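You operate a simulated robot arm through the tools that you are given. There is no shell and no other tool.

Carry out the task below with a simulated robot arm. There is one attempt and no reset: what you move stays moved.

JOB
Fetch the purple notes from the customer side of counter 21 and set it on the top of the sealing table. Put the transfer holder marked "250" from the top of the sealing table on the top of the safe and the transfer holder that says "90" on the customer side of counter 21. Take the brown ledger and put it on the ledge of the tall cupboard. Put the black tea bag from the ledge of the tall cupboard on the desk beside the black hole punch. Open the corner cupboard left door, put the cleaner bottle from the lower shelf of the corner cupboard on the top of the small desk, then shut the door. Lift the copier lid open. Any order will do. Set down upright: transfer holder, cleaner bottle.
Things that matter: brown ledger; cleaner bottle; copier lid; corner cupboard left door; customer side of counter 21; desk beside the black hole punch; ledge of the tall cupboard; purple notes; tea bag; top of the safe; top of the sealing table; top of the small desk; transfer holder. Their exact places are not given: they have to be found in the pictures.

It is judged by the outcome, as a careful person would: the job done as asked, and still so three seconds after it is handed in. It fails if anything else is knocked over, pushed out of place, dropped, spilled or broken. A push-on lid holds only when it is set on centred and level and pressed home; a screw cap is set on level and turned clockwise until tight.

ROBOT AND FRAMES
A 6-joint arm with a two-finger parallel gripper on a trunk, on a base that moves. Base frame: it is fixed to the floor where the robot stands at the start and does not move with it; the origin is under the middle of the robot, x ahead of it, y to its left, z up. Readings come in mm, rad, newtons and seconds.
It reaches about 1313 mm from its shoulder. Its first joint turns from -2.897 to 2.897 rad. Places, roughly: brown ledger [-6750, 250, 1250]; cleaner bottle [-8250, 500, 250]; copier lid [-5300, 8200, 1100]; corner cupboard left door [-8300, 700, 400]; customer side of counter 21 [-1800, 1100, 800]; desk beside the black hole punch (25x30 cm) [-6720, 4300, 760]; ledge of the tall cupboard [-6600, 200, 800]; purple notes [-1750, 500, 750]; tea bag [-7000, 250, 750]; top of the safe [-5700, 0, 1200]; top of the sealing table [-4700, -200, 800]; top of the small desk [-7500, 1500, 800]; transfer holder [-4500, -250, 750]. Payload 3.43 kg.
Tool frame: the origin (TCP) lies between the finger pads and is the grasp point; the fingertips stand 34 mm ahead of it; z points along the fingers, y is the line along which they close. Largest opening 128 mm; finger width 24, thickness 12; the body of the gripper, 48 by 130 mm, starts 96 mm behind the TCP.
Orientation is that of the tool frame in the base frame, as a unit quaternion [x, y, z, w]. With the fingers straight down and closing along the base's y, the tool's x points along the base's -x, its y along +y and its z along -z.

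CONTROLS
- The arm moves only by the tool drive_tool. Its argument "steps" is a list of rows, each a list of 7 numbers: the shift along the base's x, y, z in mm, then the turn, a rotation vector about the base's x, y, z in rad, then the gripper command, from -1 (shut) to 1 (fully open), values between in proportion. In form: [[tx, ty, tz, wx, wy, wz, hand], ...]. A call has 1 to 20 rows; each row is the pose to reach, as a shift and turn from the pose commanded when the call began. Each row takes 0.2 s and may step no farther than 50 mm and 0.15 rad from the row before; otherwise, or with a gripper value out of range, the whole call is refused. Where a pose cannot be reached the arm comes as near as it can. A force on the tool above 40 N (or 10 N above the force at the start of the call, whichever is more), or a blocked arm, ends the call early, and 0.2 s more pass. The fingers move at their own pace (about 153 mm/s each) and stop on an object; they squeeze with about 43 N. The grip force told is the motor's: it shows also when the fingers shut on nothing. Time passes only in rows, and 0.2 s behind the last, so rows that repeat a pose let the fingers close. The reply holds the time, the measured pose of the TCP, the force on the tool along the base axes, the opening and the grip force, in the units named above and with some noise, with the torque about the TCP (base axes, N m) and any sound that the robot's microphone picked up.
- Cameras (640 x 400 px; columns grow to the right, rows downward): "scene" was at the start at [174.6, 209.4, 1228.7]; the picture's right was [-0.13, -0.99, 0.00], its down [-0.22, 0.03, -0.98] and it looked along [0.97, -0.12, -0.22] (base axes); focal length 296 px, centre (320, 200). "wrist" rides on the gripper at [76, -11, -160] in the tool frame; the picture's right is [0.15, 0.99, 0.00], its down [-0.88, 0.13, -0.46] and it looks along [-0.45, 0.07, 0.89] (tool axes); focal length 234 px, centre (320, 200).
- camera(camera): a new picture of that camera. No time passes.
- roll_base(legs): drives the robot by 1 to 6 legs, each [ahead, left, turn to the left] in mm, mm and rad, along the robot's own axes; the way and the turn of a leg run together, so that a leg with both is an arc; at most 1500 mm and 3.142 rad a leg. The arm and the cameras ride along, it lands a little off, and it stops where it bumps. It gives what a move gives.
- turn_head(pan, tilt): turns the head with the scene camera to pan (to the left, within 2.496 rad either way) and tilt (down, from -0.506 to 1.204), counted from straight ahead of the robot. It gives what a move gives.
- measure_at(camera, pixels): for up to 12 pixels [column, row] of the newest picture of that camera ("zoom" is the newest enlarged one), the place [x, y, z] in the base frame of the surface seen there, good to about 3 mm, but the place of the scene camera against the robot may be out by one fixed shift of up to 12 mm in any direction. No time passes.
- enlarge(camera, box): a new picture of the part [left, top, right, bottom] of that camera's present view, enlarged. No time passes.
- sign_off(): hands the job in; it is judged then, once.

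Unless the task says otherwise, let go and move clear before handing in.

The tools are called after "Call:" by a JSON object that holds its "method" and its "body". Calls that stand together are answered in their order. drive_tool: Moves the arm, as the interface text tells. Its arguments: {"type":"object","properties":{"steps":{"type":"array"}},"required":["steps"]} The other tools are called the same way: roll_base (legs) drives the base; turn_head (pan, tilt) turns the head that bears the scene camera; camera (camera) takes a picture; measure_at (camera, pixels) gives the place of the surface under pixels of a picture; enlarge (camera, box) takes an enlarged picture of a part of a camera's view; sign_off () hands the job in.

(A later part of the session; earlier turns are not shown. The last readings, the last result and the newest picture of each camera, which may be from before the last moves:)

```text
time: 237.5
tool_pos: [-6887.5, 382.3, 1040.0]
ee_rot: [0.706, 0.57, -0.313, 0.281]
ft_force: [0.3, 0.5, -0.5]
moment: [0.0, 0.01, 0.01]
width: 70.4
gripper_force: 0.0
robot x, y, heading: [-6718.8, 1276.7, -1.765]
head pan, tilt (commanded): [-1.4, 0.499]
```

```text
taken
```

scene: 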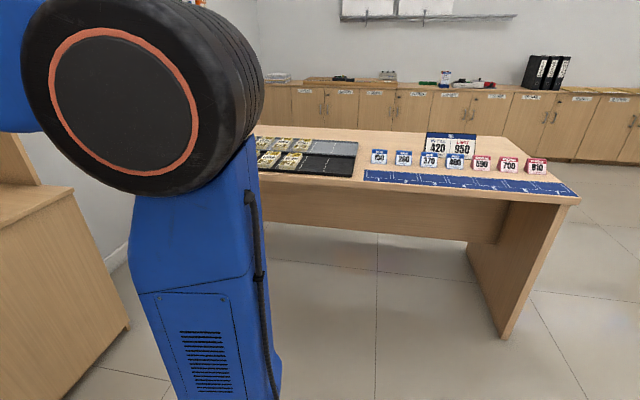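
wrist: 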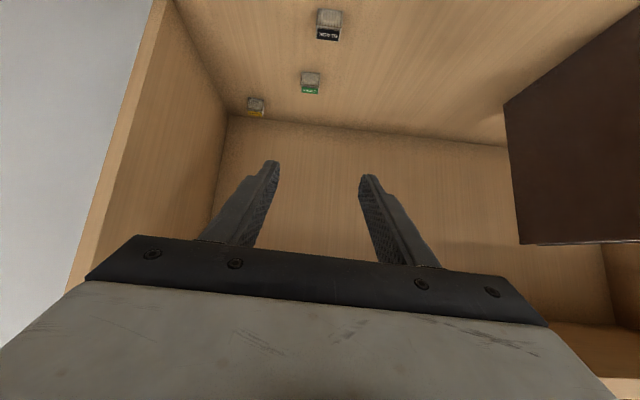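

The three tea bags show at (328,25) black, (310,82) green, (254,106) yellow. I'll undo the roll correction (it had already settled), lower the hand a bit and back it for a better view.

Call:
{"method": "drive_tool", "body": {"steps": [[3, 15, -20, 0.0064, 0.036, 0, 0.1], [6, 30, -40, 0.0064, 0.036, 0, 0.1], [6, 30, -40, 0.0064, 0.036, 0, 0.1]]}}

Call:
{"method": "camera", "body": {"camera": "wrist"}}

Call:
{"method": "enlarge", "body": {"camera": "wrist", "box": [260, 0, 400, 110]}}

```text
time: 238.3
tool_pos: [-6882.7, 411.7, 999.4]
ee_rot: [0.7, 0.577, -0.324, 0.268]
ft_force: [-0.3, 0.4, 0.3]
moment: [0.0, 0.02, 0.01]
width: 70.5
gripper_force: 0.0
robot x, y, heading: [-6716.7, 1282.1, -1.766]
head pan, tilt (commanded): [-1.4, 0.499]
```

```text
taken
```

wrist: 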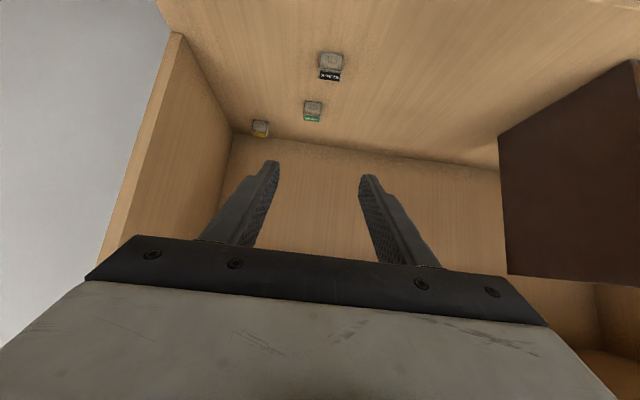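

```text
3.64 times, centred on (330, 55) of wrist
```

zoom: 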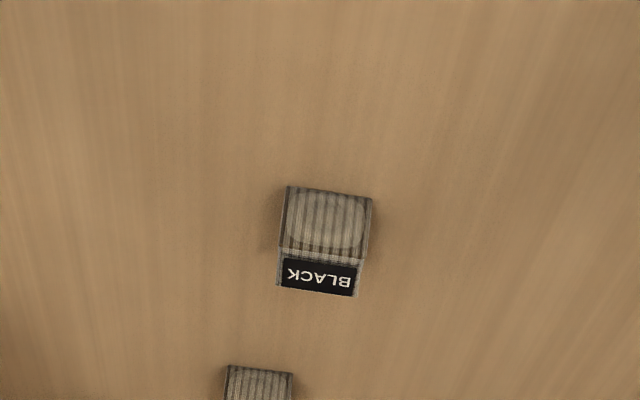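

Call:
{"method": "measure_at", "body": {"camera": "wrist", "pixels": [[322, 54], [341, 56], [321, 67], [340, 70], [320, 76], [338, 79], [330, 75], [331, 45], [310, 65], [355, 70], [313, 102], [313, 118]]}}

```text
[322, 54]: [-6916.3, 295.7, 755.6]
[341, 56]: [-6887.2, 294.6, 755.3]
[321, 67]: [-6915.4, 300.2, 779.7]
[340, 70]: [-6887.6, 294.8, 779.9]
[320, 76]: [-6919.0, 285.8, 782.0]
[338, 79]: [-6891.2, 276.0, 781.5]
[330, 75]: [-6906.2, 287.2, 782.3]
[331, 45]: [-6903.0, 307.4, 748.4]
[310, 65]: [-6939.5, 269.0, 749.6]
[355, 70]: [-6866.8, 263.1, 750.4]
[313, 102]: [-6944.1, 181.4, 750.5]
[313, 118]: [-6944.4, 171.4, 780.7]
```

The black tea bag spans x -6919…-6887, y ≈278…298, z 750–781. I'll steepen the hand to 0.5 rad from vertical and come close above it.

Call:
{"method": "drive_tool", "body": {"steps": [[-2, -16, -30, 0.1178, -0.023, 0, 0.1], [-5, -32, -62, 0.2355, -0.046, 0, 0.1], [-8, -49, -93, 0.363, -0.071, 0, 0.1], [-10, -65, -123, 0.363, -0.071, 0, 0.1], [-13, -80, -150, 0.363, -0.071, 0, 0.1]]}}

Call:
{"method": "camera", "body": {"camera": "wrist"}}

Call:
{"method": "measure_at", "body": {"camera": "wrist", "pixels": [[310, 110], [320, 120], [330, 130], [320, 150], [310, 150], [340, 150], [320, 170], [330, 110]]}}

```text
time: 239.5
tool_pos: [-6896.4, 332.6, 851.8]
ee_rot: [0.748, 0.616, -0.19, 0.158]
ft_force: [-0.8, 0.0, 1.4]
moment: [0.02, 0.05, -0.01]
width: 70.3
gripper_force: 0.0
robot x, y, heading: [-6717.4, 1276.2, -1.76]
head pan, tilt (commanded): [-1.4, 0.499]
```

```text
taken
```

wrist: 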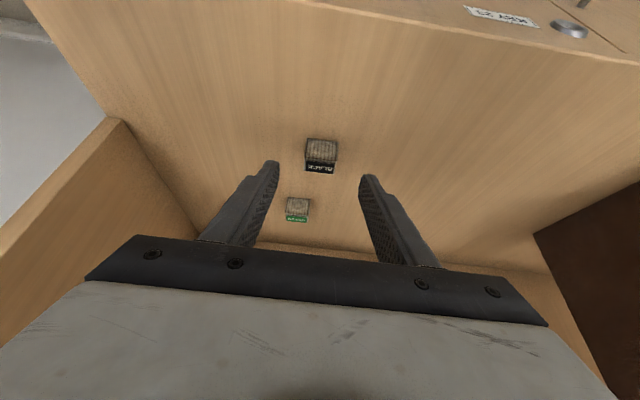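

```text
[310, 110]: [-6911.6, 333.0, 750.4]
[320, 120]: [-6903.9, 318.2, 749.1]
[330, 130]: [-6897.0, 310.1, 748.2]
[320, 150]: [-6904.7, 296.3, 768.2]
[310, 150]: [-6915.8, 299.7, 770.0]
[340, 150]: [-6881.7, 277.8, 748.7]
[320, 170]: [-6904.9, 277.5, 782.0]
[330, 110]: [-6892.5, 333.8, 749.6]
```

The bag is centred between the fingers. I'll go down the last 64 mm along the tool axis and close.

Call:
{"method": "drive_tool", "body": {"steps": [[-2, -12, -25, 0, 0, 0, 0.1], [-4, -24, -45, 0, 0, 0, 0.1], [-5, -31, -57, 0, 0, 0, 0.1], [-5.5, -34.5, -63.5, 0, 0, 0, 0.1], [-5.5, -34.5, -63.5, 0, 0, 0, -0.2], [-5.5, -34.5, -63.5, 0, 0, 0, -1], [-5.5, -34.5, -63.5, 0, 0, 0, -1], [-5.5, -34.5, -63.5, 0, 0, 0, -1]]}}

Call:
{"method": "camera", "body": {"camera": "wrist"}}

```text
time: 241.3
tool_pos: [-6900.6, 297.4, 787.3]
ee_rot: [0.749, 0.616, -0.19, 0.157]
ft_force: [0.2, -0.7, 0.2]
moment: [-0.02, 0.02, 0.03]
width: 32.5
gripper_force: 43.4
robot x, y, heading: [-6717.1, 1277.9, -1.763]
head pan, tilt (commanded): [-1.4, 0.499]
```

```text
taken
```

wrist: 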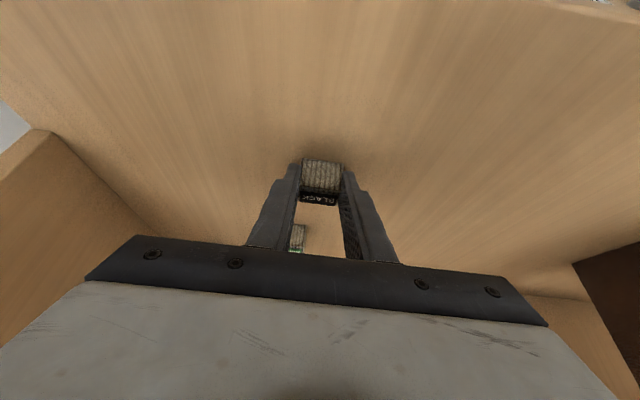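

Gripped at 32.5 mm. I'll lift and draw it back, out of the cupboard.

Call:
{"method": "drive_tool", "body": {"steps": [[0, 0, 15, 0, 0, 0, -1], [4, 20, 45, 0, 0, 0, -1], [8, 40, 85, 0, 0, 0, -1], [14, 70, 120, 0, 0, 0, -1], [20, 105, 150, 0, 0, 0, -1], [27, 140, 180, 0, 0, 0, -1], [34, 175, 210, 0, 0, 0, -1], [40, 205, 240, 0, 0, 0, -1], [45, 230, 265, 0, 0, 0, -1]]}}

Call:
{"method": "camera", "body": {"camera": "wrist"}}

Call:
{"method": "turn_head", "body": {"pan": -2.3, "tilt": 0.35}}

Call:
{"method": "camera", "body": {"camera": "scene"}}

```text
time: 243.3
tool_pos: [-6856.1, 527.7, 1054.0]
ee_rot: [0.749, 0.615, -0.19, 0.156]
ft_force: [0.4, 0.1, -1.0]
moment: [0.01, -0.02, -0.03]
width: 32.4
gripper_force: 42.8
robot x, y, heading: [-6716.8, 1281.4, -1.766]
head pan, tilt (commanded): [-1.4, 0.499]
```

```text
taken
```

wrist: 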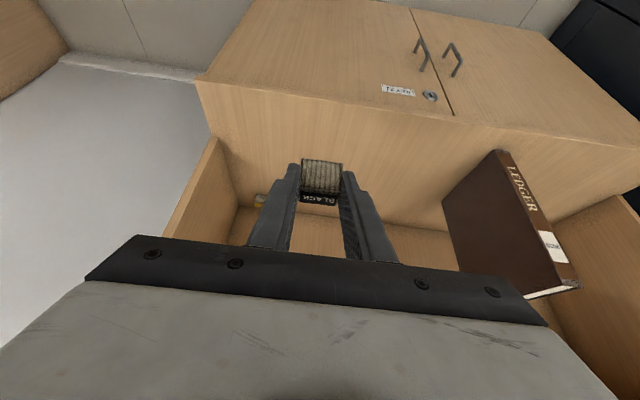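

```text
time: 244.5
tool_pos: [-6855.8, 527.2, 1053.1]
ee_rot: [0.75, 0.615, -0.19, 0.157]
ft_force: [-0.2, -0.5, -0.1]
moment: [0.0, 0.03, 0.01]
width: 32.1
gripper_force: 42.6
robot x, y, heading: [-6716.1, 1280.5, -1.763]
head pan, tilt (commanded): [-2.3, 0.351]
```

```text
taken
```

scene: 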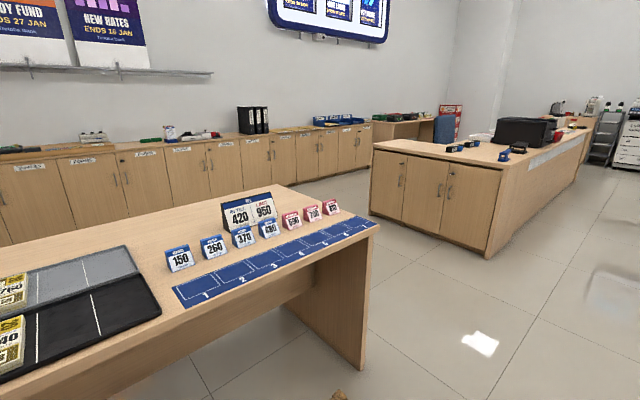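

The island desk at right, with small stationery at (455–520,150), should hold the hole punches. I'll enlarge and measure.

Call:
{"method": "enlarge", "body": {"camera": "scene", "box": [370, 100, 600, 260]}}

Call:
{"method": "measure_at", "body": {"camera": "scene", "pixels": [[372, 150], [370, 213], [490, 255], [488, 170], [580, 135], [450, 148], [505, 155], [520, 146], [550, 250], [370, 370], [368, 225], [590, 170]]}}

```text
2.50 times, centred on (485, 180) of scene
```

zoom: 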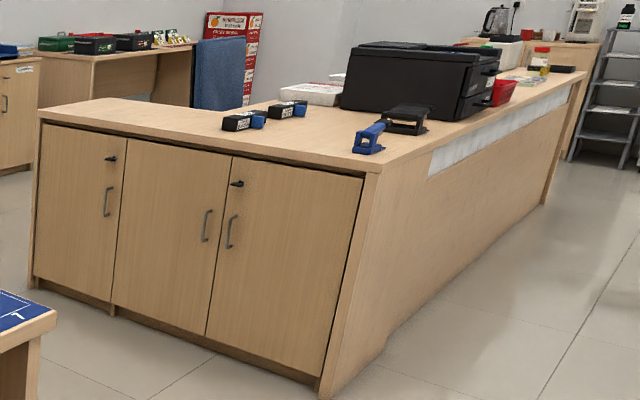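

```text
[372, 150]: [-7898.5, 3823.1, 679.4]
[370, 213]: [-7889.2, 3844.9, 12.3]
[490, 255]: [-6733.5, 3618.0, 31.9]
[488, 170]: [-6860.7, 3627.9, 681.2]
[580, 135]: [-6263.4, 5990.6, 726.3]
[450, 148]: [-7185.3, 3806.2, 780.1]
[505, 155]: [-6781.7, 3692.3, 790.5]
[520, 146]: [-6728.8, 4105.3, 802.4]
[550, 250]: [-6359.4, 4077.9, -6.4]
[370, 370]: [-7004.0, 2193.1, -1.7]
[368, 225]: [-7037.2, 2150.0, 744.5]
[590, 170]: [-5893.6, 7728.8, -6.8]
```

The black hole punch seems to be near (-6729,4105) with a blue one before it. Before reversing north I'll check the floor behind me on the other side.

Call:
{"method": "turn_head", "body": {"pan": 2.49, "tilt": 0.35}}

Call:
{"method": "camera", "body": {"camera": "scene"}}

Call:
{"method": "measure_at", "body": {"camera": "scene", "pixels": [[60, 300], [60, 200], [120, 180], [200, 300], [300, 250], [300, 200], [400, 250], [500, 250]]}}

```text
time: 248.3
tool_pos: [-6856.8, 526.8, 1053.2]
ee_rot: [0.749, 0.615, -0.19, 0.157]
ft_force: [-0.8, 0.8, -1.0]
moment: [-0.01, -0.03, 0.02]
width: 32.0
gripper_force: 43.1
robot x, y, heading: [-6714.3, 1279.5, -1.765]
head pan, tilt (commanded): [2.491, 0.351]
```

```text
taken
```

scene: 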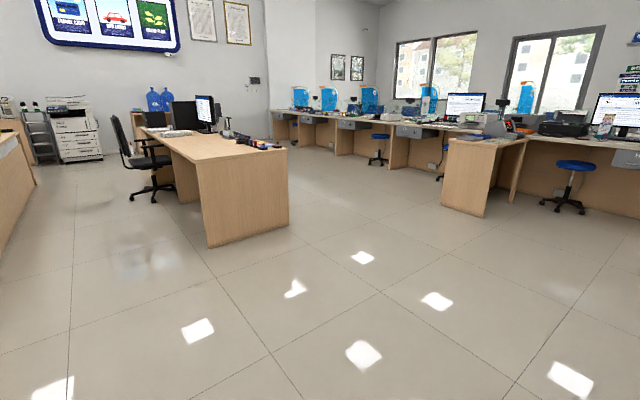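

```text
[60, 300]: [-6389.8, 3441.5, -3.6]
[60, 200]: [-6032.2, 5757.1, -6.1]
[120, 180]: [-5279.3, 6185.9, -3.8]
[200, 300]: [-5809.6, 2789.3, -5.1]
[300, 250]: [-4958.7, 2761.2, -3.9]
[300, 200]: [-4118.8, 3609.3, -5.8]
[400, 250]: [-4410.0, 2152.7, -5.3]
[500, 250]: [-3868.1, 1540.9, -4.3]
```

The floor behind is clear. I'll reverse 1400 mm, turn right to face west, then look at the island desk.

Call:
{"method": "roll_base", "body": {"legs": [[-1400, 0, 0], [0, 0, -1.571], [-130, -500, 0]]}}

Call:
{"method": "turn_head", "body": {"pan": -0.5, "tilt": 0.35}}

Call:
{"method": "camera", "body": {"camera": "scene"}}

```text
time: 261.9
tool_pos: [-6964.2, 3303.1, 1052.4]
ee_rot: [0.964, -0.098, -0.245, -0.024]
ft_force: [-0.1, 1.4, -0.2]
moment: [0.04, 0.01, 0.0]
width: 32.0
gripper_force: 43.1
robot x, y, heading: [-6212.5, 3157.6, 2.94]
head pan, tilt (commanded): [2.491, 0.351]
```

```text
time: 264.5
tool_pos: [-6965.3, 3303.6, 1053.3]
ee_rot: [0.964, -0.099, -0.246, -0.025]
ft_force: [0.5, -0.2, -0.4]
moment: [0.04, 0.02, -0.02]
width: 31.9
gripper_force: 43.2
robot x, y, heading: [-6211.2, 3153.4, 2.941]
head pan, tilt (commanded): [-0.499, 0.351]
```

```text
taken
```

scene: 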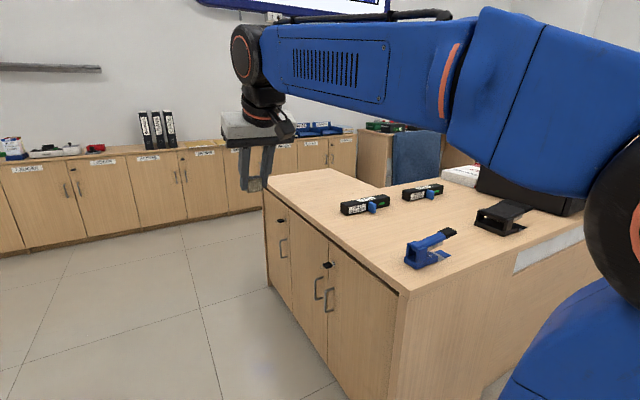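

The blue punch is at (428,248) and the black one at (505,217). I'll strafe right 700 mm and look again from closer.

Call:
{"method": "roll_base", "body": {"legs": [[0, -700, 0.008]]}}

Call:
{"method": "turn_head", "body": {"pan": 0.0, "tilt": 0.6}}

Call:
{"method": "camera", "body": {"camera": "scene"}}

Call:
{"method": "camera", "body": {"camera": "wrist"}}

```text
time: 268.4
tool_pos: [-6836.5, 3978.4, 1053.0]
ee_rot: [0.965, -0.086, -0.245, -0.021]
ft_force: [0.5, -0.9, 0.3]
moment: [-0.01, -0.03, -0.01]
width: 31.9
gripper_force: 43.4
robot x, y, heading: [-6082.5, 3851.0, 2.969]
head pan, tilt (commanded): [-0.499, 0.351]
```

```text
time: 269.3
tool_pos: [-6836.8, 3980.0, 1054.0]
ee_rot: [0.965, -0.087, -0.245, -0.022]
ft_force: [0.3, 0.0, 0.4]
moment: [0.01, 0.01, -0.03]
width: 31.8
gripper_force: 42.8
robot x, y, heading: [-6083.6, 3851.1, 2.966]
head pan, tilt (commanded): [0.0, 0.6]
```

```text
taken
```

scene: 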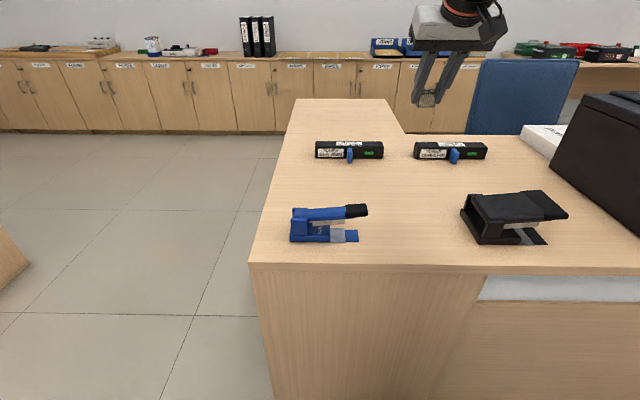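

```text
taken
```

wrist: 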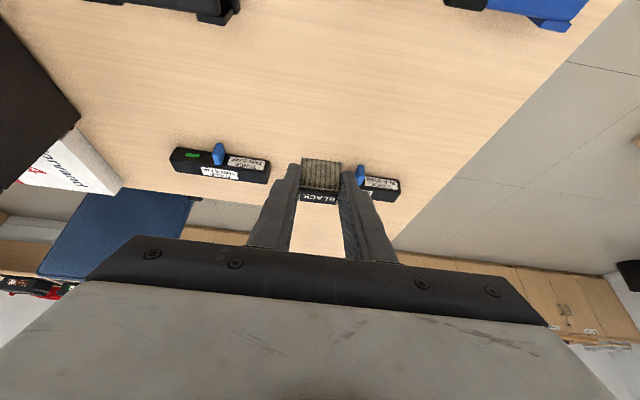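

Now the black hole punch is clear at (510,217), with free desk around it. I'll measure it and possible free spots beside it.

Call:
{"method": "measure_at", "body": {"camera": "scene", "pixels": [[510, 205], [465, 215], [490, 240], [545, 240], [565, 212], [560, 250], [600, 240], [420, 220], [450, 250], [400, 200], [620, 225], [350, 270]]}}

Call:
{"method": "enlarge", "body": {"camera": "scene", "box": [400, 120, 640, 280]}}

```text
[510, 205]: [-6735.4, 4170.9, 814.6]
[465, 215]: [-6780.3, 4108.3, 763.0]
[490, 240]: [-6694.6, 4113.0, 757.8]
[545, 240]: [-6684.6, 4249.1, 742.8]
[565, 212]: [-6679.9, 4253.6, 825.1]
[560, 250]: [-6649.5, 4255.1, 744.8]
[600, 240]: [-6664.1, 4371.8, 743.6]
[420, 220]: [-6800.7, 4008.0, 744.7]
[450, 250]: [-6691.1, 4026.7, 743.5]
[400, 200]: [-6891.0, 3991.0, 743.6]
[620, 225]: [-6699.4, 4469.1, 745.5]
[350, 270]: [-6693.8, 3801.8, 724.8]
```

```text
2.50 times, centred on (520, 200) of scene
```

zoom: 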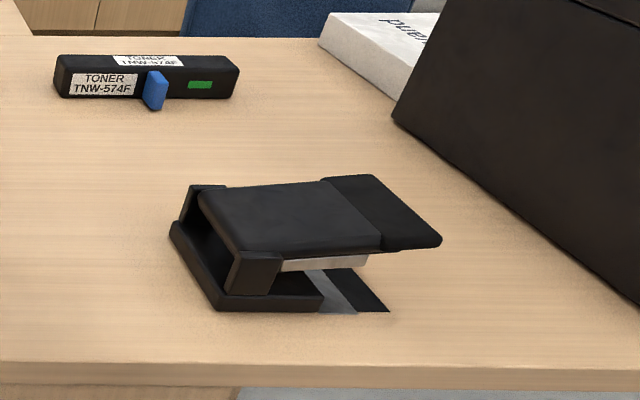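

The punch covers about x -6780…-6650, y 4105…4255; the asked area is just to its right. I'll measure the free surface between the punch and the printer.

Call:
{"method": "measure_at", "body": {"camera": "scene", "pixels": [[575, 228], [580, 220], [590, 228], [600, 225], [585, 210], [575, 205], [605, 215], [615, 240], [565, 190], [590, 190]]}}

Call:
{"method": "measure_at", "body": {"camera": "wrist", "pixels": [[200, 100], [150, 60], [300, 60], [215, 18], [230, 10], [150, 4], [100, 30], [60, 60], [400, 120]]}}

```text
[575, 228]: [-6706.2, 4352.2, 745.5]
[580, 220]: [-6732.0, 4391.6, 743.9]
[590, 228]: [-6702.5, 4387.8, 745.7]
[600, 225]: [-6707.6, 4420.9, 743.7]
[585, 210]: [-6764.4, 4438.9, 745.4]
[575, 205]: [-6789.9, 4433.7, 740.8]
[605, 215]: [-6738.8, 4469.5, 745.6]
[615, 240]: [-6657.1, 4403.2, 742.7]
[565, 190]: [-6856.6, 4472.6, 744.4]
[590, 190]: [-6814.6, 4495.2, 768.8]
```

```text
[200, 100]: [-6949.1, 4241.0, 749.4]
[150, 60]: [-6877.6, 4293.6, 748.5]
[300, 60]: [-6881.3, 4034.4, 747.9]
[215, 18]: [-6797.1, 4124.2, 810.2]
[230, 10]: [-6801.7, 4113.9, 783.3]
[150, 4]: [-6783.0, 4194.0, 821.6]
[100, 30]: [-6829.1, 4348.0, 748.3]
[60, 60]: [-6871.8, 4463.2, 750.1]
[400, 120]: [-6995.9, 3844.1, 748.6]
```

The desk surface is z≈749. I'll set the bag at about (-6720,4325), 70 mm right of the punch. First strafe right 360 mm and back 60 mm.

Call:
{"method": "roll_base", "body": {"legs": [[-60, -360, -0.016]]}}

Call:
{"method": "turn_head", "body": {"pan": 0.05, "tilt": 0.7}}

Call:
{"method": "camera", "body": {"camera": "scene"}}

Call:
{"method": "camera", "body": {"camera": "wrist"}}

```text
time: 271.6
tool_pos: [-6710.0, 4331.7, 1053.6]
ee_rot: [0.965, -0.093, -0.245, -0.023]
ft_force: [-0.4, 0.1, -1.0]
moment: [-0.01, 0.0, -0.03]
width: 31.9
gripper_force: 43.1
robot x, y, heading: [-5957.2, 4196.5, 2.954]
head pan, tilt (commanded): [0.0, 0.6]
```

```text
time: 272.3
tool_pos: [-6710.9, 4332.9, 1054.1]
ee_rot: [0.965, -0.092, -0.245, -0.023]
ft_force: [0.2, -0.4, 0.3]
moment: [0.01, 0.01, -0.01]
width: 31.9
gripper_force: 42.9
robot x, y, heading: [-5958.6, 4195.9, 2.954]
head pan, tilt (commanded): [0.051, 0.7]
```

```text
taken
```

scene: 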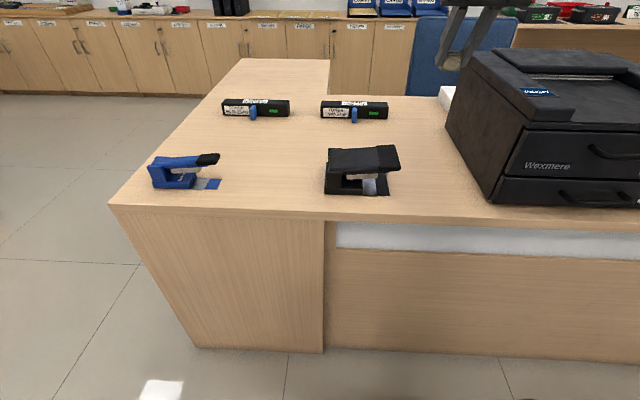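

```text
taken
```

wrist: 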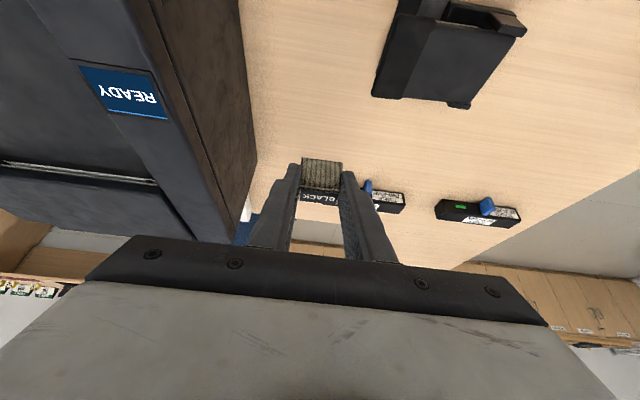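

The printer stands close on the left of the wrist view. I'll measure the printer's side and the punch to confirm the gap for the gripper.

Call:
{"method": "measure_at", "body": {"camera": "wrist", "pixels": [[130, 20], [180, 150], [240, 40], [255, 120], [256, 155], [375, 95], [390, 30], [300, 80], [340, 50], [430, 105], [260, 60], [200, 200]]}}

Call:
{"method": "measure_at", "body": {"camera": "scene", "pixels": [[497, 195], [450, 95], [445, 125], [395, 190], [400, 160], [430, 185], [420, 170], [410, 195], [520, 110]]}}

```text
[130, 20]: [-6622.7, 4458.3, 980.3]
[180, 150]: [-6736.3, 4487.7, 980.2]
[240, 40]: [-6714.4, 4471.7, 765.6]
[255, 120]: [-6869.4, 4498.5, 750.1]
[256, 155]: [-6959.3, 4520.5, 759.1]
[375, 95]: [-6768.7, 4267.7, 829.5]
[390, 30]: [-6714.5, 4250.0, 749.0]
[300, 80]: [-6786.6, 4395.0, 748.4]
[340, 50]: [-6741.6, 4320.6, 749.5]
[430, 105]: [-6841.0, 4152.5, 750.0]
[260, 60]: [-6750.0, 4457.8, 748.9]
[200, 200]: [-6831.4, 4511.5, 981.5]
```

```text
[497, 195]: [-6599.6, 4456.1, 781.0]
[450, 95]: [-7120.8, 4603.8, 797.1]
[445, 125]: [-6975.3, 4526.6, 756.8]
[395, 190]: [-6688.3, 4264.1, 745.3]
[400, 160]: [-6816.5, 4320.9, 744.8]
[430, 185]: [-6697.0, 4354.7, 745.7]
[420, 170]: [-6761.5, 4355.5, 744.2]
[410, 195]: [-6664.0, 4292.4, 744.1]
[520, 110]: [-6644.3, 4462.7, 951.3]
```

The gap between punch (y≈4268) and printer (y≈4465) fits the gripper. I'll lower straight down here, at (-6708,4335).

Call:
{"method": "drive_tool", "body": {"steps": [[1, 1, -45, 0, 0, 0, -1], [2, 2, -90, 0, 0, 0, -1], [2, 2, -135, 0, 0, 0, -1], [2, 2, -180, 0, 0, 0, -1], [2, 2, -215, 0, 0, 0, -1], [2, 2, -240, 0, 0, 0, -1], [2, 2, -255, 0, 0, 0, -1], [2, 2, -263, 0, 0, 0, -1]]}}

Call:
{"method": "camera", "body": {"camera": "wrist"}}

Call:
{"method": "camera", "body": {"camera": "scene"}}

```text
time: 274.1
tool_pos: [-6708.5, 4334.7, 790.9]
ee_rot: [0.965, -0.093, -0.246, -0.023]
ft_force: [0.6, 0.3, -0.5]
moment: [0.0, -0.01, 0.04]
width: 32.0
gripper_force: 42.8
robot x, y, heading: [-5956.9, 4197.2, 2.957]
head pan, tilt (commanded): [0.051, 0.7]
```

```text
taken
```

wrist: 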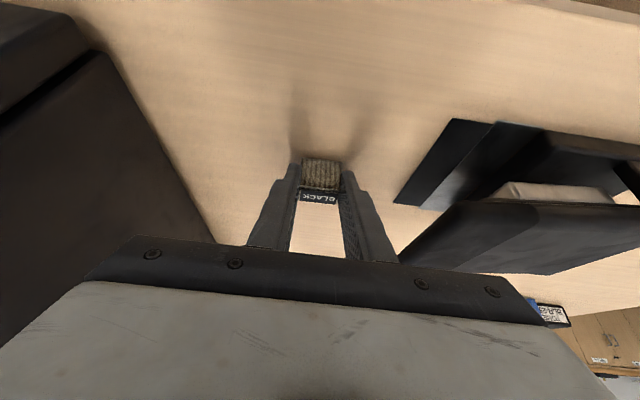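

```text
taken
```

scene: 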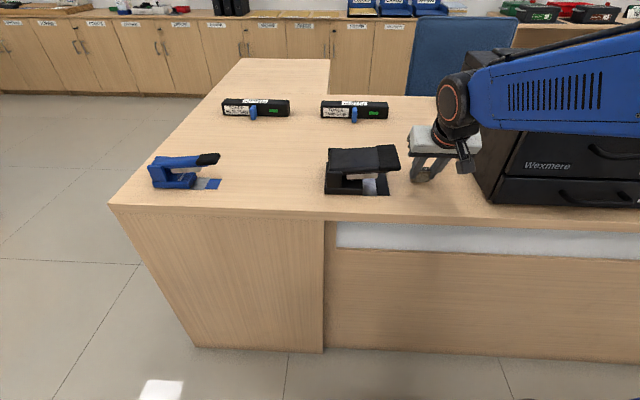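

The bag is just above the desk beside the punch. I'll creep down to contact.

Call:
{"method": "drive_tool", "body": {"steps": [[0, 0, -2, 0, 0, 0, -1], [0, 0, -3.2, 0, 0, 0, -1], [0, 0, -4.2, 0, 0, 0, -1]]}}

```text
time: 274.9
tool_pos: [-6710.3, 4333.9, 787.6]
ee_rot: [0.964, -0.092, -0.247, -0.022]
ft_force: [0.1, -0.3, 21.8]
moment: [-0.35, 0.44, -0.01]
width: 31.6
gripper_force: 42.7
robot x, y, heading: [-5956.6, 4195.4, 2.952]
head pan, tilt (commanded): [0.051, 0.7]
```

Contact (22 N). I'll ease up slightly, open the fingers a little and withdraw back along the tool axis.

Call:
{"method": "drive_tool", "body": {"steps": [[0, 0, 1.2, 0, 0, 0, -1], [0, 0, 1.2, 0, 0, 0, -0.3], [0, 0, 1.2, 0, 0, 0, -0.1], [0, 0, 1.2, 0, 0, 0, 0], [7, -1.5, 14, 0, 0, 0, 0], [19, -4, 36, 0, 0, 0, 0], [33, -6.5, 65, 0, 0, 0, 0], [48, -9, 100, 0, 0, 0, 0], [60, -12, 145, 0, 0, 0, 0], [70, -14, 190, 0, 0, 0, 0], [80, -16, 235, 0, 0, 0, 0], [80, -16, 275, 0, 0, 0, 0]]}}

Call:
{"method": "camera", "body": {"camera": "scene"}}

Call:
{"method": "camera", "body": {"camera": "wrist"}}

Call:
{"method": "enlarge", "body": {"camera": "scene", "box": [300, 120, 500, 240]}}

```text
time: 277.5
tool_pos: [-6631.0, 4319.2, 1062.0]
ee_rot: [0.964, -0.094, -0.246, -0.023]
ft_force: [0.5, 0.9, 0.2]
moment: [-0.03, -0.01, 0.03]
width: 63.8
gripper_force: 0.1
robot x, y, heading: [-5961.2, 4192.8, 2.954]
head pan, tilt (commanded): [0.051, 0.7]
```

```text
taken
```

scene: 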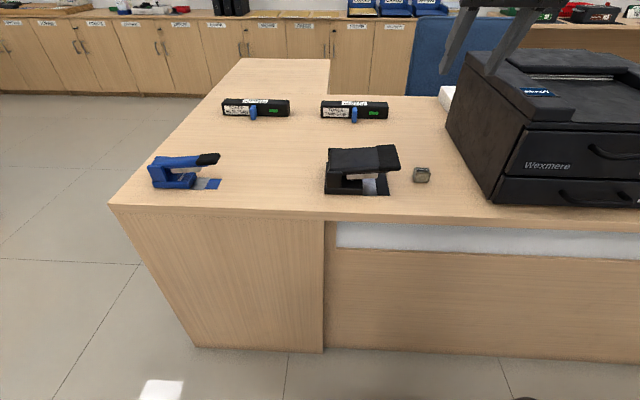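

```text
taken
```

wrist: 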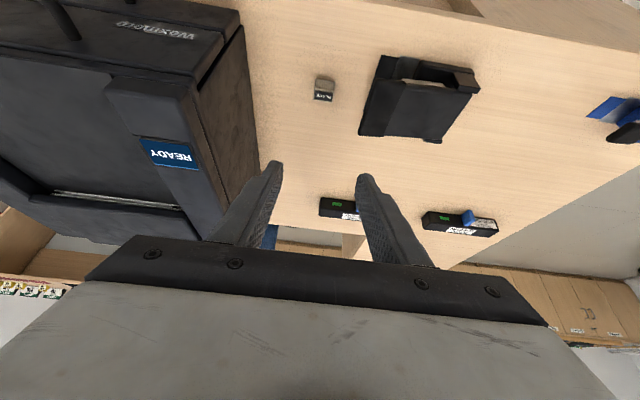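

```text
3.20 times, centred on (400, 180) of scene
```

zoom: 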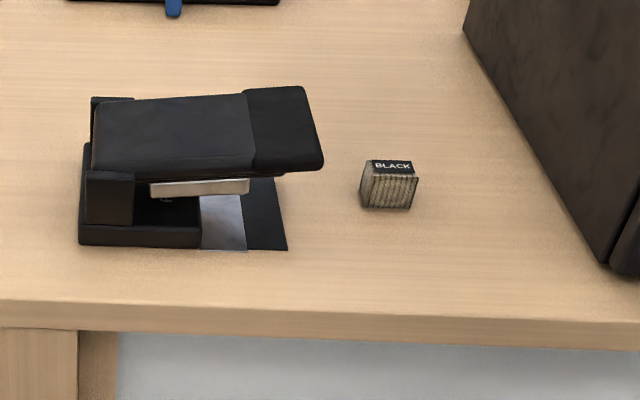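

The black tea bag stands beside the black punch. The copier lies north; I'll look that way.

Call:
{"method": "turn_head", "body": {"pan": -1.57, "tilt": 0.2}}

Call:
{"method": "camera", "body": {"camera": "scene"}}

Call:
{"method": "measure_at", "body": {"camera": "scene", "pixels": [[320, 380], [320, 300], [320, 250], [250, 220], [320, 220], [400, 220], [450, 300], [500, 350], [200, 300], [300, 200], [350, 200]]}}

```text
time: 279.2
tool_pos: [-6632.0, 4318.9, 1061.1]
ee_rot: [0.965, -0.093, -0.245, -0.023]
ft_force: [-0.8, -0.4, 0.3]
moment: [-0.01, 0.0, 0.05]
width: 63.9
gripper_force: 0.0
robot x, y, heading: [-5960.3, 4194.0, 2.951]
head pan, tilt (commanded): [-1.571, 0.201]
```

```text
taken
```

scene: 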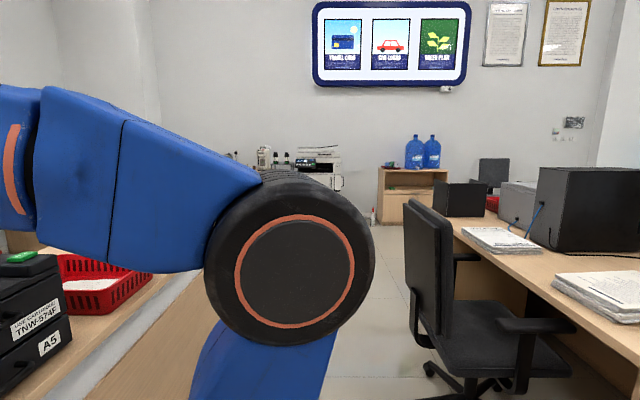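

```text
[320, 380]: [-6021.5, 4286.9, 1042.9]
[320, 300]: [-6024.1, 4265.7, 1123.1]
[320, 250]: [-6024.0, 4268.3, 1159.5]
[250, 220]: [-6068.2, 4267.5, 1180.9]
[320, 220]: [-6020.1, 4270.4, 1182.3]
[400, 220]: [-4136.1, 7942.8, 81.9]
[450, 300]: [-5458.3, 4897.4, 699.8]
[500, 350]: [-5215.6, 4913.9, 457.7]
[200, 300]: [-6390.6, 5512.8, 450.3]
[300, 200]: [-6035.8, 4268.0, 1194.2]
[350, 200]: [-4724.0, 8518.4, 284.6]
```

The passage north runs between the island and an office chair at (450,280). I'll measure the chair's extent toward the passage and the island's face.

Call:
{"method": "turn_head", "body": {"pan": -1.57, "tilt": 0.6}}

Call:
{"method": "camera", "body": {"camera": "scene"}}

Call:
{"method": "measure_at", "body": {"camera": "scene", "pixels": [[407, 80], [410, 180], [428, 260], [460, 290], [420, 280], [430, 300], [200, 200], [180, 240], [390, 280], [390, 220], [380, 330]]}}

```text
time: 280.1
tool_pos: [-6631.9, 4318.4, 1062.0]
ee_rot: [0.965, -0.093, -0.245, -0.023]
ft_force: [-0.7, -0.5, 0.7]
moment: [0.0, -0.02, 0.0]
width: 64.1
gripper_force: 0.2
robot x, y, heading: [-5958.2, 4194.8, 2.955]
head pan, tilt (commanded): [-1.571, 0.6]
```

```text
taken
```

scene: 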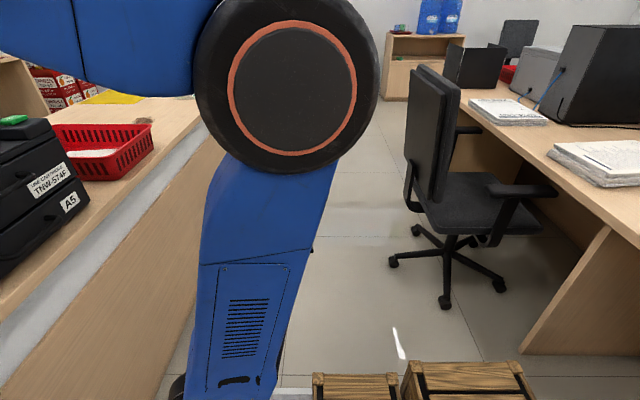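

```text
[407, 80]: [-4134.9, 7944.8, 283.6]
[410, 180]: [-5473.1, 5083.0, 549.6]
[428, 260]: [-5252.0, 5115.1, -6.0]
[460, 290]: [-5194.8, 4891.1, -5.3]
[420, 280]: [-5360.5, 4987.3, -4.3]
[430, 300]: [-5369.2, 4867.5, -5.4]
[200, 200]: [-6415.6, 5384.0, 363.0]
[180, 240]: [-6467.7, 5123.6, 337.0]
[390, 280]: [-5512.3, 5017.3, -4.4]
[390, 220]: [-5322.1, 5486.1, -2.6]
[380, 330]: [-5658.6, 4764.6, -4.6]
```

The passage is about 970 mm wide (chair to u≈6360, island face u≈7328). I'll turn right to face north, shift left to its middle, and drive 1400 mm north.

Call:
{"method": "roll_base", "body": {"legs": [[0, 0, -1.571], [200, 190, 0], [1200, 0, 0]]}}

Call:
{"method": "turn_head", "body": {"pan": 0.0, "tilt": 0.25}}

Call:
{"method": "camera", "body": {"camera": "scene"}}

```text
time: 291.4
tool_pos: [-5704.8, 6250.5, 1061.9]
ee_rot: [-0.606, 0.757, 0.154, 0.192]
ft_force: [-0.5, -0.3, 0.4]
moment: [0.02, 0.01, 0.04]
width: 63.8
gripper_force: 0.1
robot x, y, heading: [-5846.1, 5580.8, 1.349]
head pan, tilt (commanded): [-1.571, 0.6]
```

```text
time: 293.1
tool_pos: [-5704.5, 6249.8, 1061.7]
ee_rot: [-0.606, 0.757, 0.155, 0.191]
ft_force: [-0.2, -0.2, -0.2]
moment: [-0.02, -0.01, 0.01]
width: 63.9
gripper_force: 0.1
robot x, y, heading: [-5846.7, 5576.9, 1.35]
head pan, tilt (commanded): [0.0, 0.25]
```

```text
taken
```

scene: 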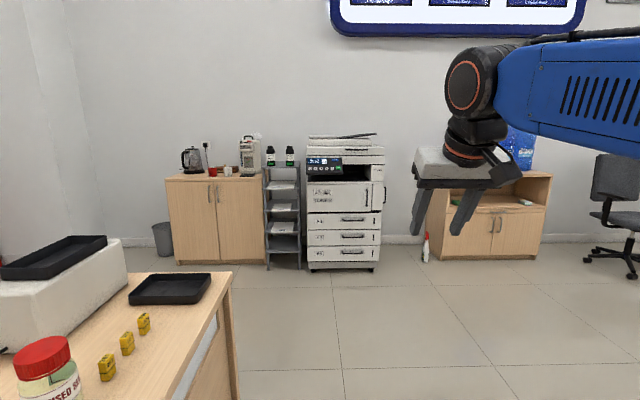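

The copier stands ahead at (345,200). I'll enlarge it and measure its lid and front.

Call:
{"method": "enlarge", "body": {"camera": "scene", "box": [260, 110, 430, 280]}}

Call:
{"method": "measure_at", "body": {"camera": "scene", "pixels": [[312, 150], [345, 150], [380, 150], [345, 143], [345, 137], [345, 155], [345, 190], [310, 268], [375, 268], [300, 265], [425, 260], [370, 136]]}}

```text
2.35 times, centred on (345, 195) of scene
```

zoom: 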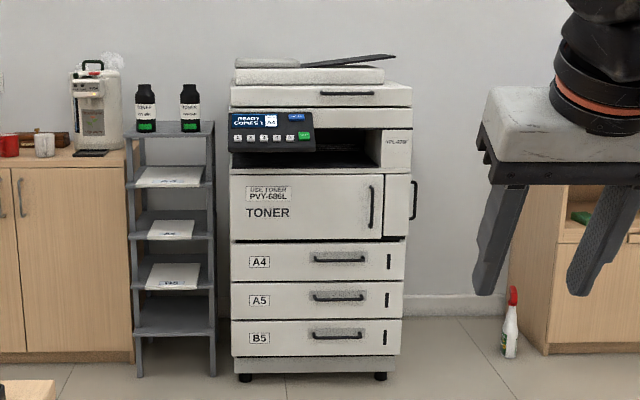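

```text
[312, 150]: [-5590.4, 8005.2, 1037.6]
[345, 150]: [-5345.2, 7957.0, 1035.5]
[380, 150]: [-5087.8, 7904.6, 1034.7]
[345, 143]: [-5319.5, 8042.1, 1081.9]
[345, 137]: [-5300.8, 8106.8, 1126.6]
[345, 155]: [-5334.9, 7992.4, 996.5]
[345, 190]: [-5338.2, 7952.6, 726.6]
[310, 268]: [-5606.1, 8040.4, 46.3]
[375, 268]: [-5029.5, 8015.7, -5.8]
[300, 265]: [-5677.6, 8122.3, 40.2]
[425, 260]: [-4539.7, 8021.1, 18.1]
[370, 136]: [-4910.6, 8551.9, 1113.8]
```

The copier front is at v≈6785 with a dark handle on the lid's front edge near scene (356,149). I'll drive closer for inspection.

Call:
{"method": "roll_base", "body": {"legs": [[0, 0, 0.029], [1300, -100, 0]]}}

Call:
{"method": "turn_head", "body": {"pan": -0.1, "tilt": 0.3}}

Call:
{"method": "camera", "body": {"camera": "scene"}}

Call:
{"method": "camera", "body": {"camera": "wrist"}}

```text
time: 300.0
tool_pos: [-5359.9, 7509.4, 1061.8]
ee_rot: [-0.61, 0.753, 0.156, 0.191]
ft_force: [-0.7, -0.6, 0.3]
moment: [-0.03, 0.02, -0.01]
width: 64.0
gripper_force: 0.1
robot x, y, heading: [-5493.1, 6836.2, 1.365]
head pan, tilt (commanded): [0.0, 0.25]
```

```text
time: 300.7
tool_pos: [-5360.5, 7508.5, 1061.0]
ee_rot: [-0.61, 0.754, 0.155, 0.191]
ft_force: [-0.9, -0.2, -0.1]
moment: [0.01, 0.02, -0.05]
width: 63.9
gripper_force: 0.1
robot x, y, heading: [-5494.3, 6837.7, 1.36]
head pan, tilt (commanded): [-0.099, 0.3]
```

```text
taken
```

scene: 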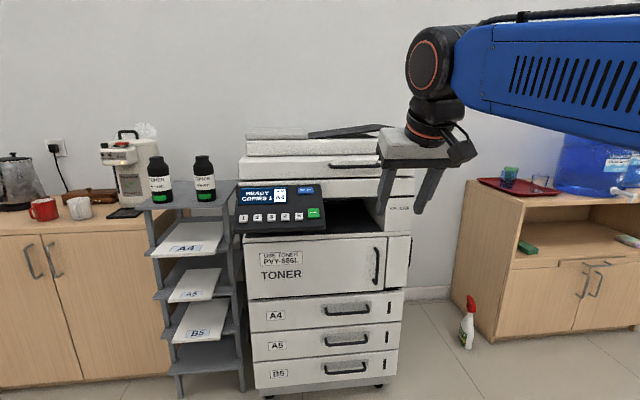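

```text
taken
```

wrist: 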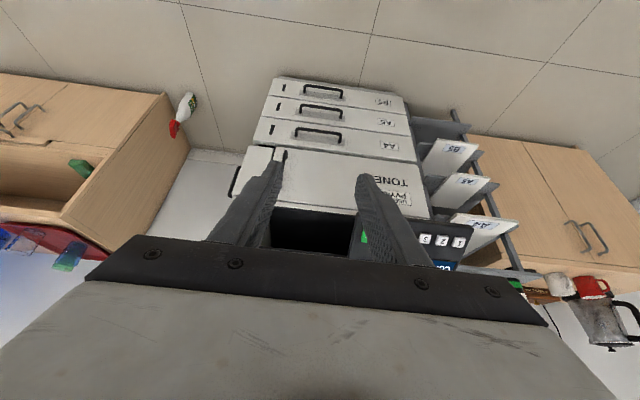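

Call:
{"method": "enlarge", "body": {"camera": "scene", "box": [230, 110, 430, 240]}}

Call:
{"method": "measure_at", "body": {"camera": "zoom", "pixels": [[200, 160], [320, 178], [400, 173], [470, 172], [460, 160], [300, 150], [300, 130], [300, 200], [420, 178], [350, 95], [540, 95], [440, 210]]}}

```text
3.08 times, centred on (330, 175) of scene
```

zoom: 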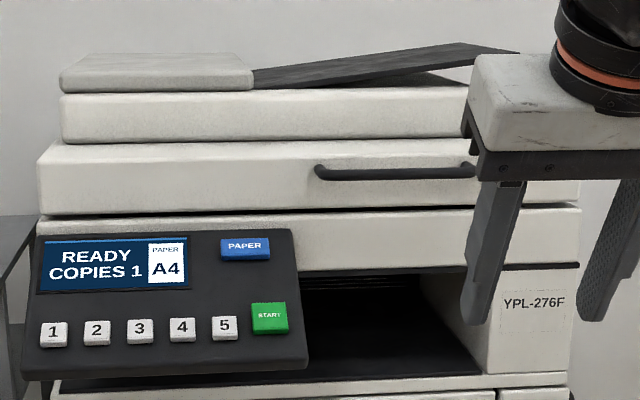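

```text
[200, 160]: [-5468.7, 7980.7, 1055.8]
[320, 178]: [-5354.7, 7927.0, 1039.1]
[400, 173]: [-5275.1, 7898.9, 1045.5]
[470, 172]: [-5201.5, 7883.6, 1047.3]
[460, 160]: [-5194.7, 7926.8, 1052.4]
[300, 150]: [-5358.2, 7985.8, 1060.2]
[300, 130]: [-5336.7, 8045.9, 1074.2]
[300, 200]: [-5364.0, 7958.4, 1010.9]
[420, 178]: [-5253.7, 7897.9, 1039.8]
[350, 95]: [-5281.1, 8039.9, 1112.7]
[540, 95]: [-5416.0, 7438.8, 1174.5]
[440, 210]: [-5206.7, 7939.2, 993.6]
```

The lid's front handle is a dark bar about 40 mm in front of the lid, u≈6613–6772, z≈1048. I'll grip it with the fingers above/below, so I'll pitch the hand up and then roll it 90°.

Call:
{"method": "drive_tool", "body": {"steps": [[0, 0, 0, 0.115, -0.024, 0.004, 0], [0, 0, 0, 0.229, -0.049, 0.008, 0], [0, 0, 0, 0.343, -0.073, 0.012, 0], [0, 0, 0, 0.457, -0.097, 0.017, 0], [0, 0, 0, 0.457, -0.097, 0.017, 0]]}}

Call:
{"method": "camera", "body": {"camera": "wrist"}}

```text
time: 301.9
tool_pos: [-5359.4, 7509.6, 1062.2]
ee_rot: [-0.565, 0.682, 0.295, 0.358]
ft_force: [0.0, 0.7, 0.1]
moment: [0.0, 0.04, 0.0]
width: 64.1
gripper_force: 0.0
robot x, y, heading: [-5496.1, 6838.4, 1.37]
head pan, tilt (commanded): [-0.099, 0.3]
```

```text
taken
```

wrist: 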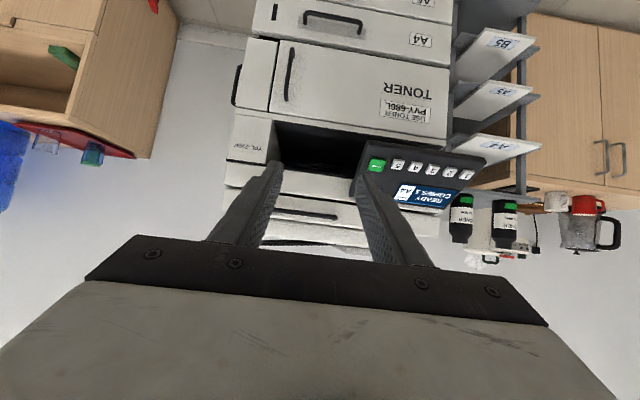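

The handle bar shows at about (275–337,215) in the wrist view. I'll measure it and the lid with this camera before rolling.

Call:
{"method": "enlarge", "body": {"camera": "wrist", "box": [210, 150, 450, 270]}}

Call:
{"method": "measure_at", "body": {"camera": "wrist", "pixels": [[276, 211], [285, 212], [305, 215], [325, 217], [336, 218], [305, 205], [305, 195], [305, 225], [305, 235], [305, 185], [350, 200], [360, 150]]}}

```text
2.67 times, centred on (330, 210) of wrist
```

zoom: 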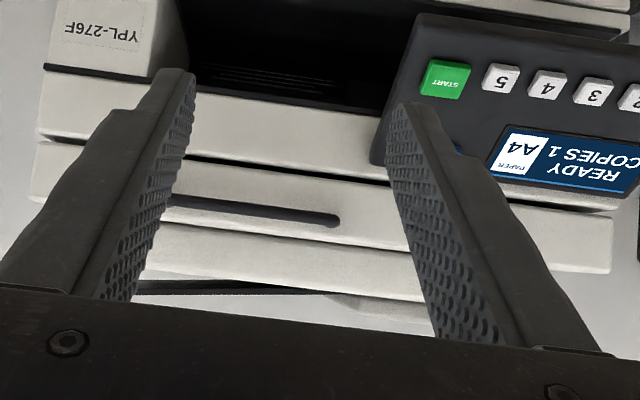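

```text
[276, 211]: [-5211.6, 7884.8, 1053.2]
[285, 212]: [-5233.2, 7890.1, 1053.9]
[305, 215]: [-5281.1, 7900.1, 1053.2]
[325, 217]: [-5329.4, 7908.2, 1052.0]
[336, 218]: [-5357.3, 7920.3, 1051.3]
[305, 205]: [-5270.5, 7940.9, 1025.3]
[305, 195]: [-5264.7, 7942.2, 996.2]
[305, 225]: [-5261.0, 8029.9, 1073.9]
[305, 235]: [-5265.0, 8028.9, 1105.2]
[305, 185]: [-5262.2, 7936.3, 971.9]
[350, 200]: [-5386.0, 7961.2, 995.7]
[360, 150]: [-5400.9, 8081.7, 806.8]
```

Bar centre is about (-5281,7903), z≈1050, 40 mm in front of the lid face. I'll estimate the rear (hinge) by measuring the lid's top and the wall behind it.

Call:
{"method": "enlarge", "body": {"camera": "scene", "box": [230, 110, 430, 240]}}

Call:
{"method": "measure_at", "body": {"camera": "zoom", "pixels": [[150, 57], [150, 72], [230, 55], [90, 95], [200, 90], [60, 148], [100, 145], [45, 140], [150, 20], [30, 100], [300, 70], [60, 105]]}}

```text
3.08 times, centred on (330, 175) of scene
```

zoom: 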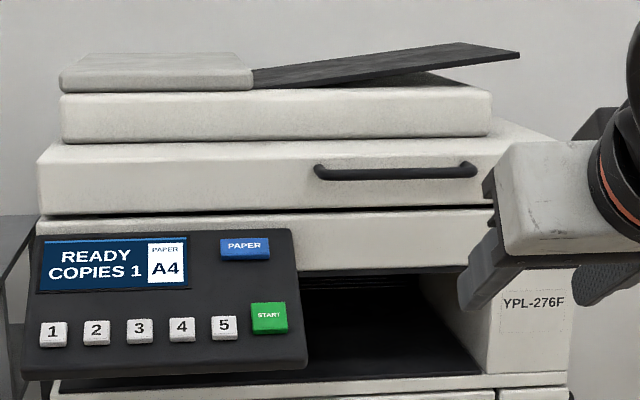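

```text
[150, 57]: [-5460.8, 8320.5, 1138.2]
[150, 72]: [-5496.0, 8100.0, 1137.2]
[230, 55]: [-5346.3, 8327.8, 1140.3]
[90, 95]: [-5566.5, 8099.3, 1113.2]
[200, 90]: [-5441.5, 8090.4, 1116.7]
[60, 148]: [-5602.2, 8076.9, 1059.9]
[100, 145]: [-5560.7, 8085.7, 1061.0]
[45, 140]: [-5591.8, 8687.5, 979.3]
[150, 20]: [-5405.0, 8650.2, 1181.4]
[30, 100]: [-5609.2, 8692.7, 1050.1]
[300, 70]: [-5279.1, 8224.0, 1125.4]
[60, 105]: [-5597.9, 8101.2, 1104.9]
```

The hinge is probably around v≈7200–7250. I'll use a loose cage grip round the bar (so it can slide and turn) and turn the hand with the lid. Now roll the hand -90° about its axis.

Call:
{"method": "drive_tool", "body": {"steps": [[0, 0, 0, -0.0221, -0.1153, 0.0813, 0], [0, 0, 0, -0.0443, -0.2305, 0.1625, 0], [0, 0, 0, -0.0664, -0.3458, 0.2438, 0], [0, 0, 0, -0.0886, -0.4611, 0.3251, 0], [0, 0, 0, -0.1107, -0.5764, 0.4064, 0], [0, 0, 0, -0.1328, -0.6916, 0.4876, 0], [0, 0, 0, -0.155, -0.8069, 0.5689, 0], [0, 0, 0, -0.1771, -0.9222, 0.6502, 0], [0, 0, 0, -0.1993, -1.0374, 0.7314, 0], [0, 0, 0, -0.2214, -1.1527, 0.8127, 0], [0, 0, 0, -0.2435, -1.268, 0.894, 0], [0, 0, 0, -0.2435, -1.268, 0.894, 0]]}}

Call:
{"method": "camera", "body": {"camera": "wrist"}}

Call:
{"method": "camera", "body": {"camera": "scene"}}

```text
time: 304.5
tool_pos: [-5359.7, 7508.3, 1062.1]
ee_rot: [0.881, -0.084, 0.045, -0.463]
ft_force: [0.2, 0.3, -0.5]
moment: [0.0, -0.02, 0.01]
width: 64.0
gripper_force: 0.0
robot x, y, heading: [-5494.4, 6836.4, 1.363]
head pan, tilt (commanded): [-0.099, 0.3]
```

```text
taken
```

wrist: 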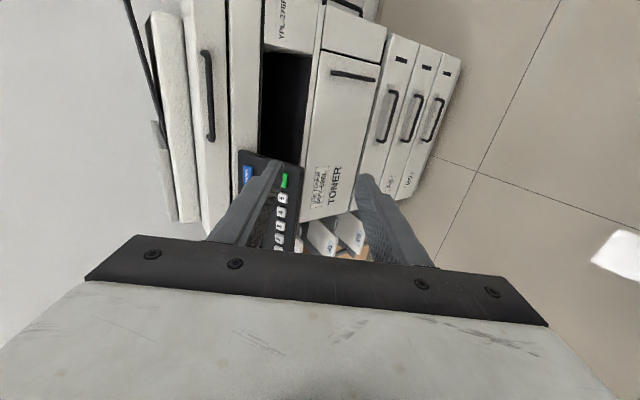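

```text
taken
```

scene: 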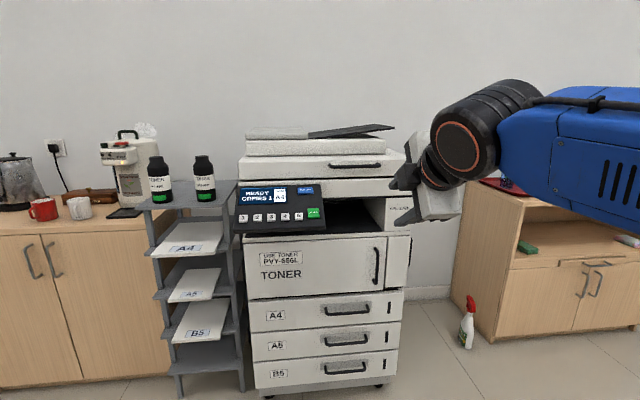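

The hand is rolled, fingers above and below. I'll raise it 65 mm and roll the base 310 mm ahead, then re-measure the bar.

Call:
{"method": "drive_tool", "body": {"steps": [[0, 0, 35, 0, 0, 0, 0], [0, 0, 65, 0, 0, 0, 0], [0, 0, 65, 0, 0, 0, 0]]}}

Call:
{"method": "roll_base", "body": {"legs": [[310, 0, 0.01]]}}

Call:
{"method": "camera", "body": {"camera": "wrist"}}

Call:
{"method": "camera", "body": {"camera": "scene"}}

```text
time: 305.3
tool_pos: [-5361.3, 7509.5, 1127.4]
ee_rot: [0.881, -0.084, 0.044, -0.463]
ft_force: [0.1, -0.4, -1.0]
moment: [0.01, 0.0, 0.02]
width: 64.2
gripper_force: 0.0
robot x, y, heading: [-5495.7, 6836.0, 1.372]
head pan, tilt (commanded): [-0.099, 0.3]
```

```text
time: 307.4
tool_pos: [-5309.1, 7818.1, 1125.7]
ee_rot: [0.882, -0.079, 0.041, -0.464]
ft_force: [0.0, 0.1, 0.0]
moment: [0.0, -0.01, -0.04]
width: 64.1
gripper_force: 0.0
robot x, y, heading: [-5434.2, 7144.2, 1.378]
head pan, tilt (commanded): [-0.099, 0.3]
```

```text
taken
```

wrist: 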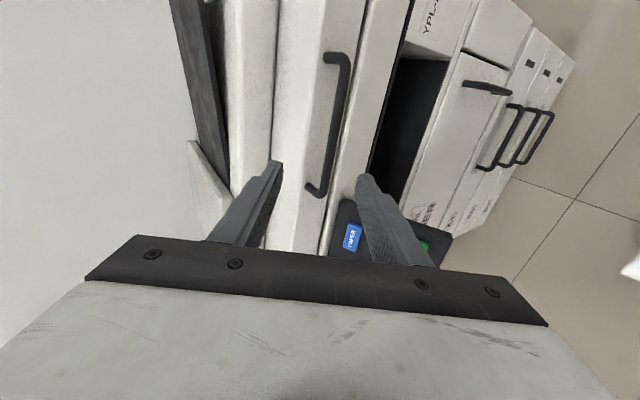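

```text
taken
```

scene: 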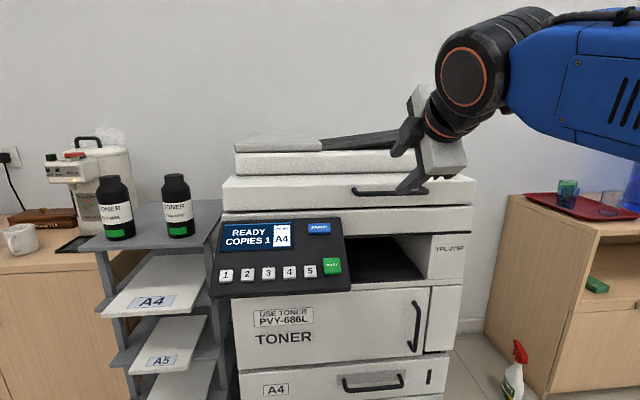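

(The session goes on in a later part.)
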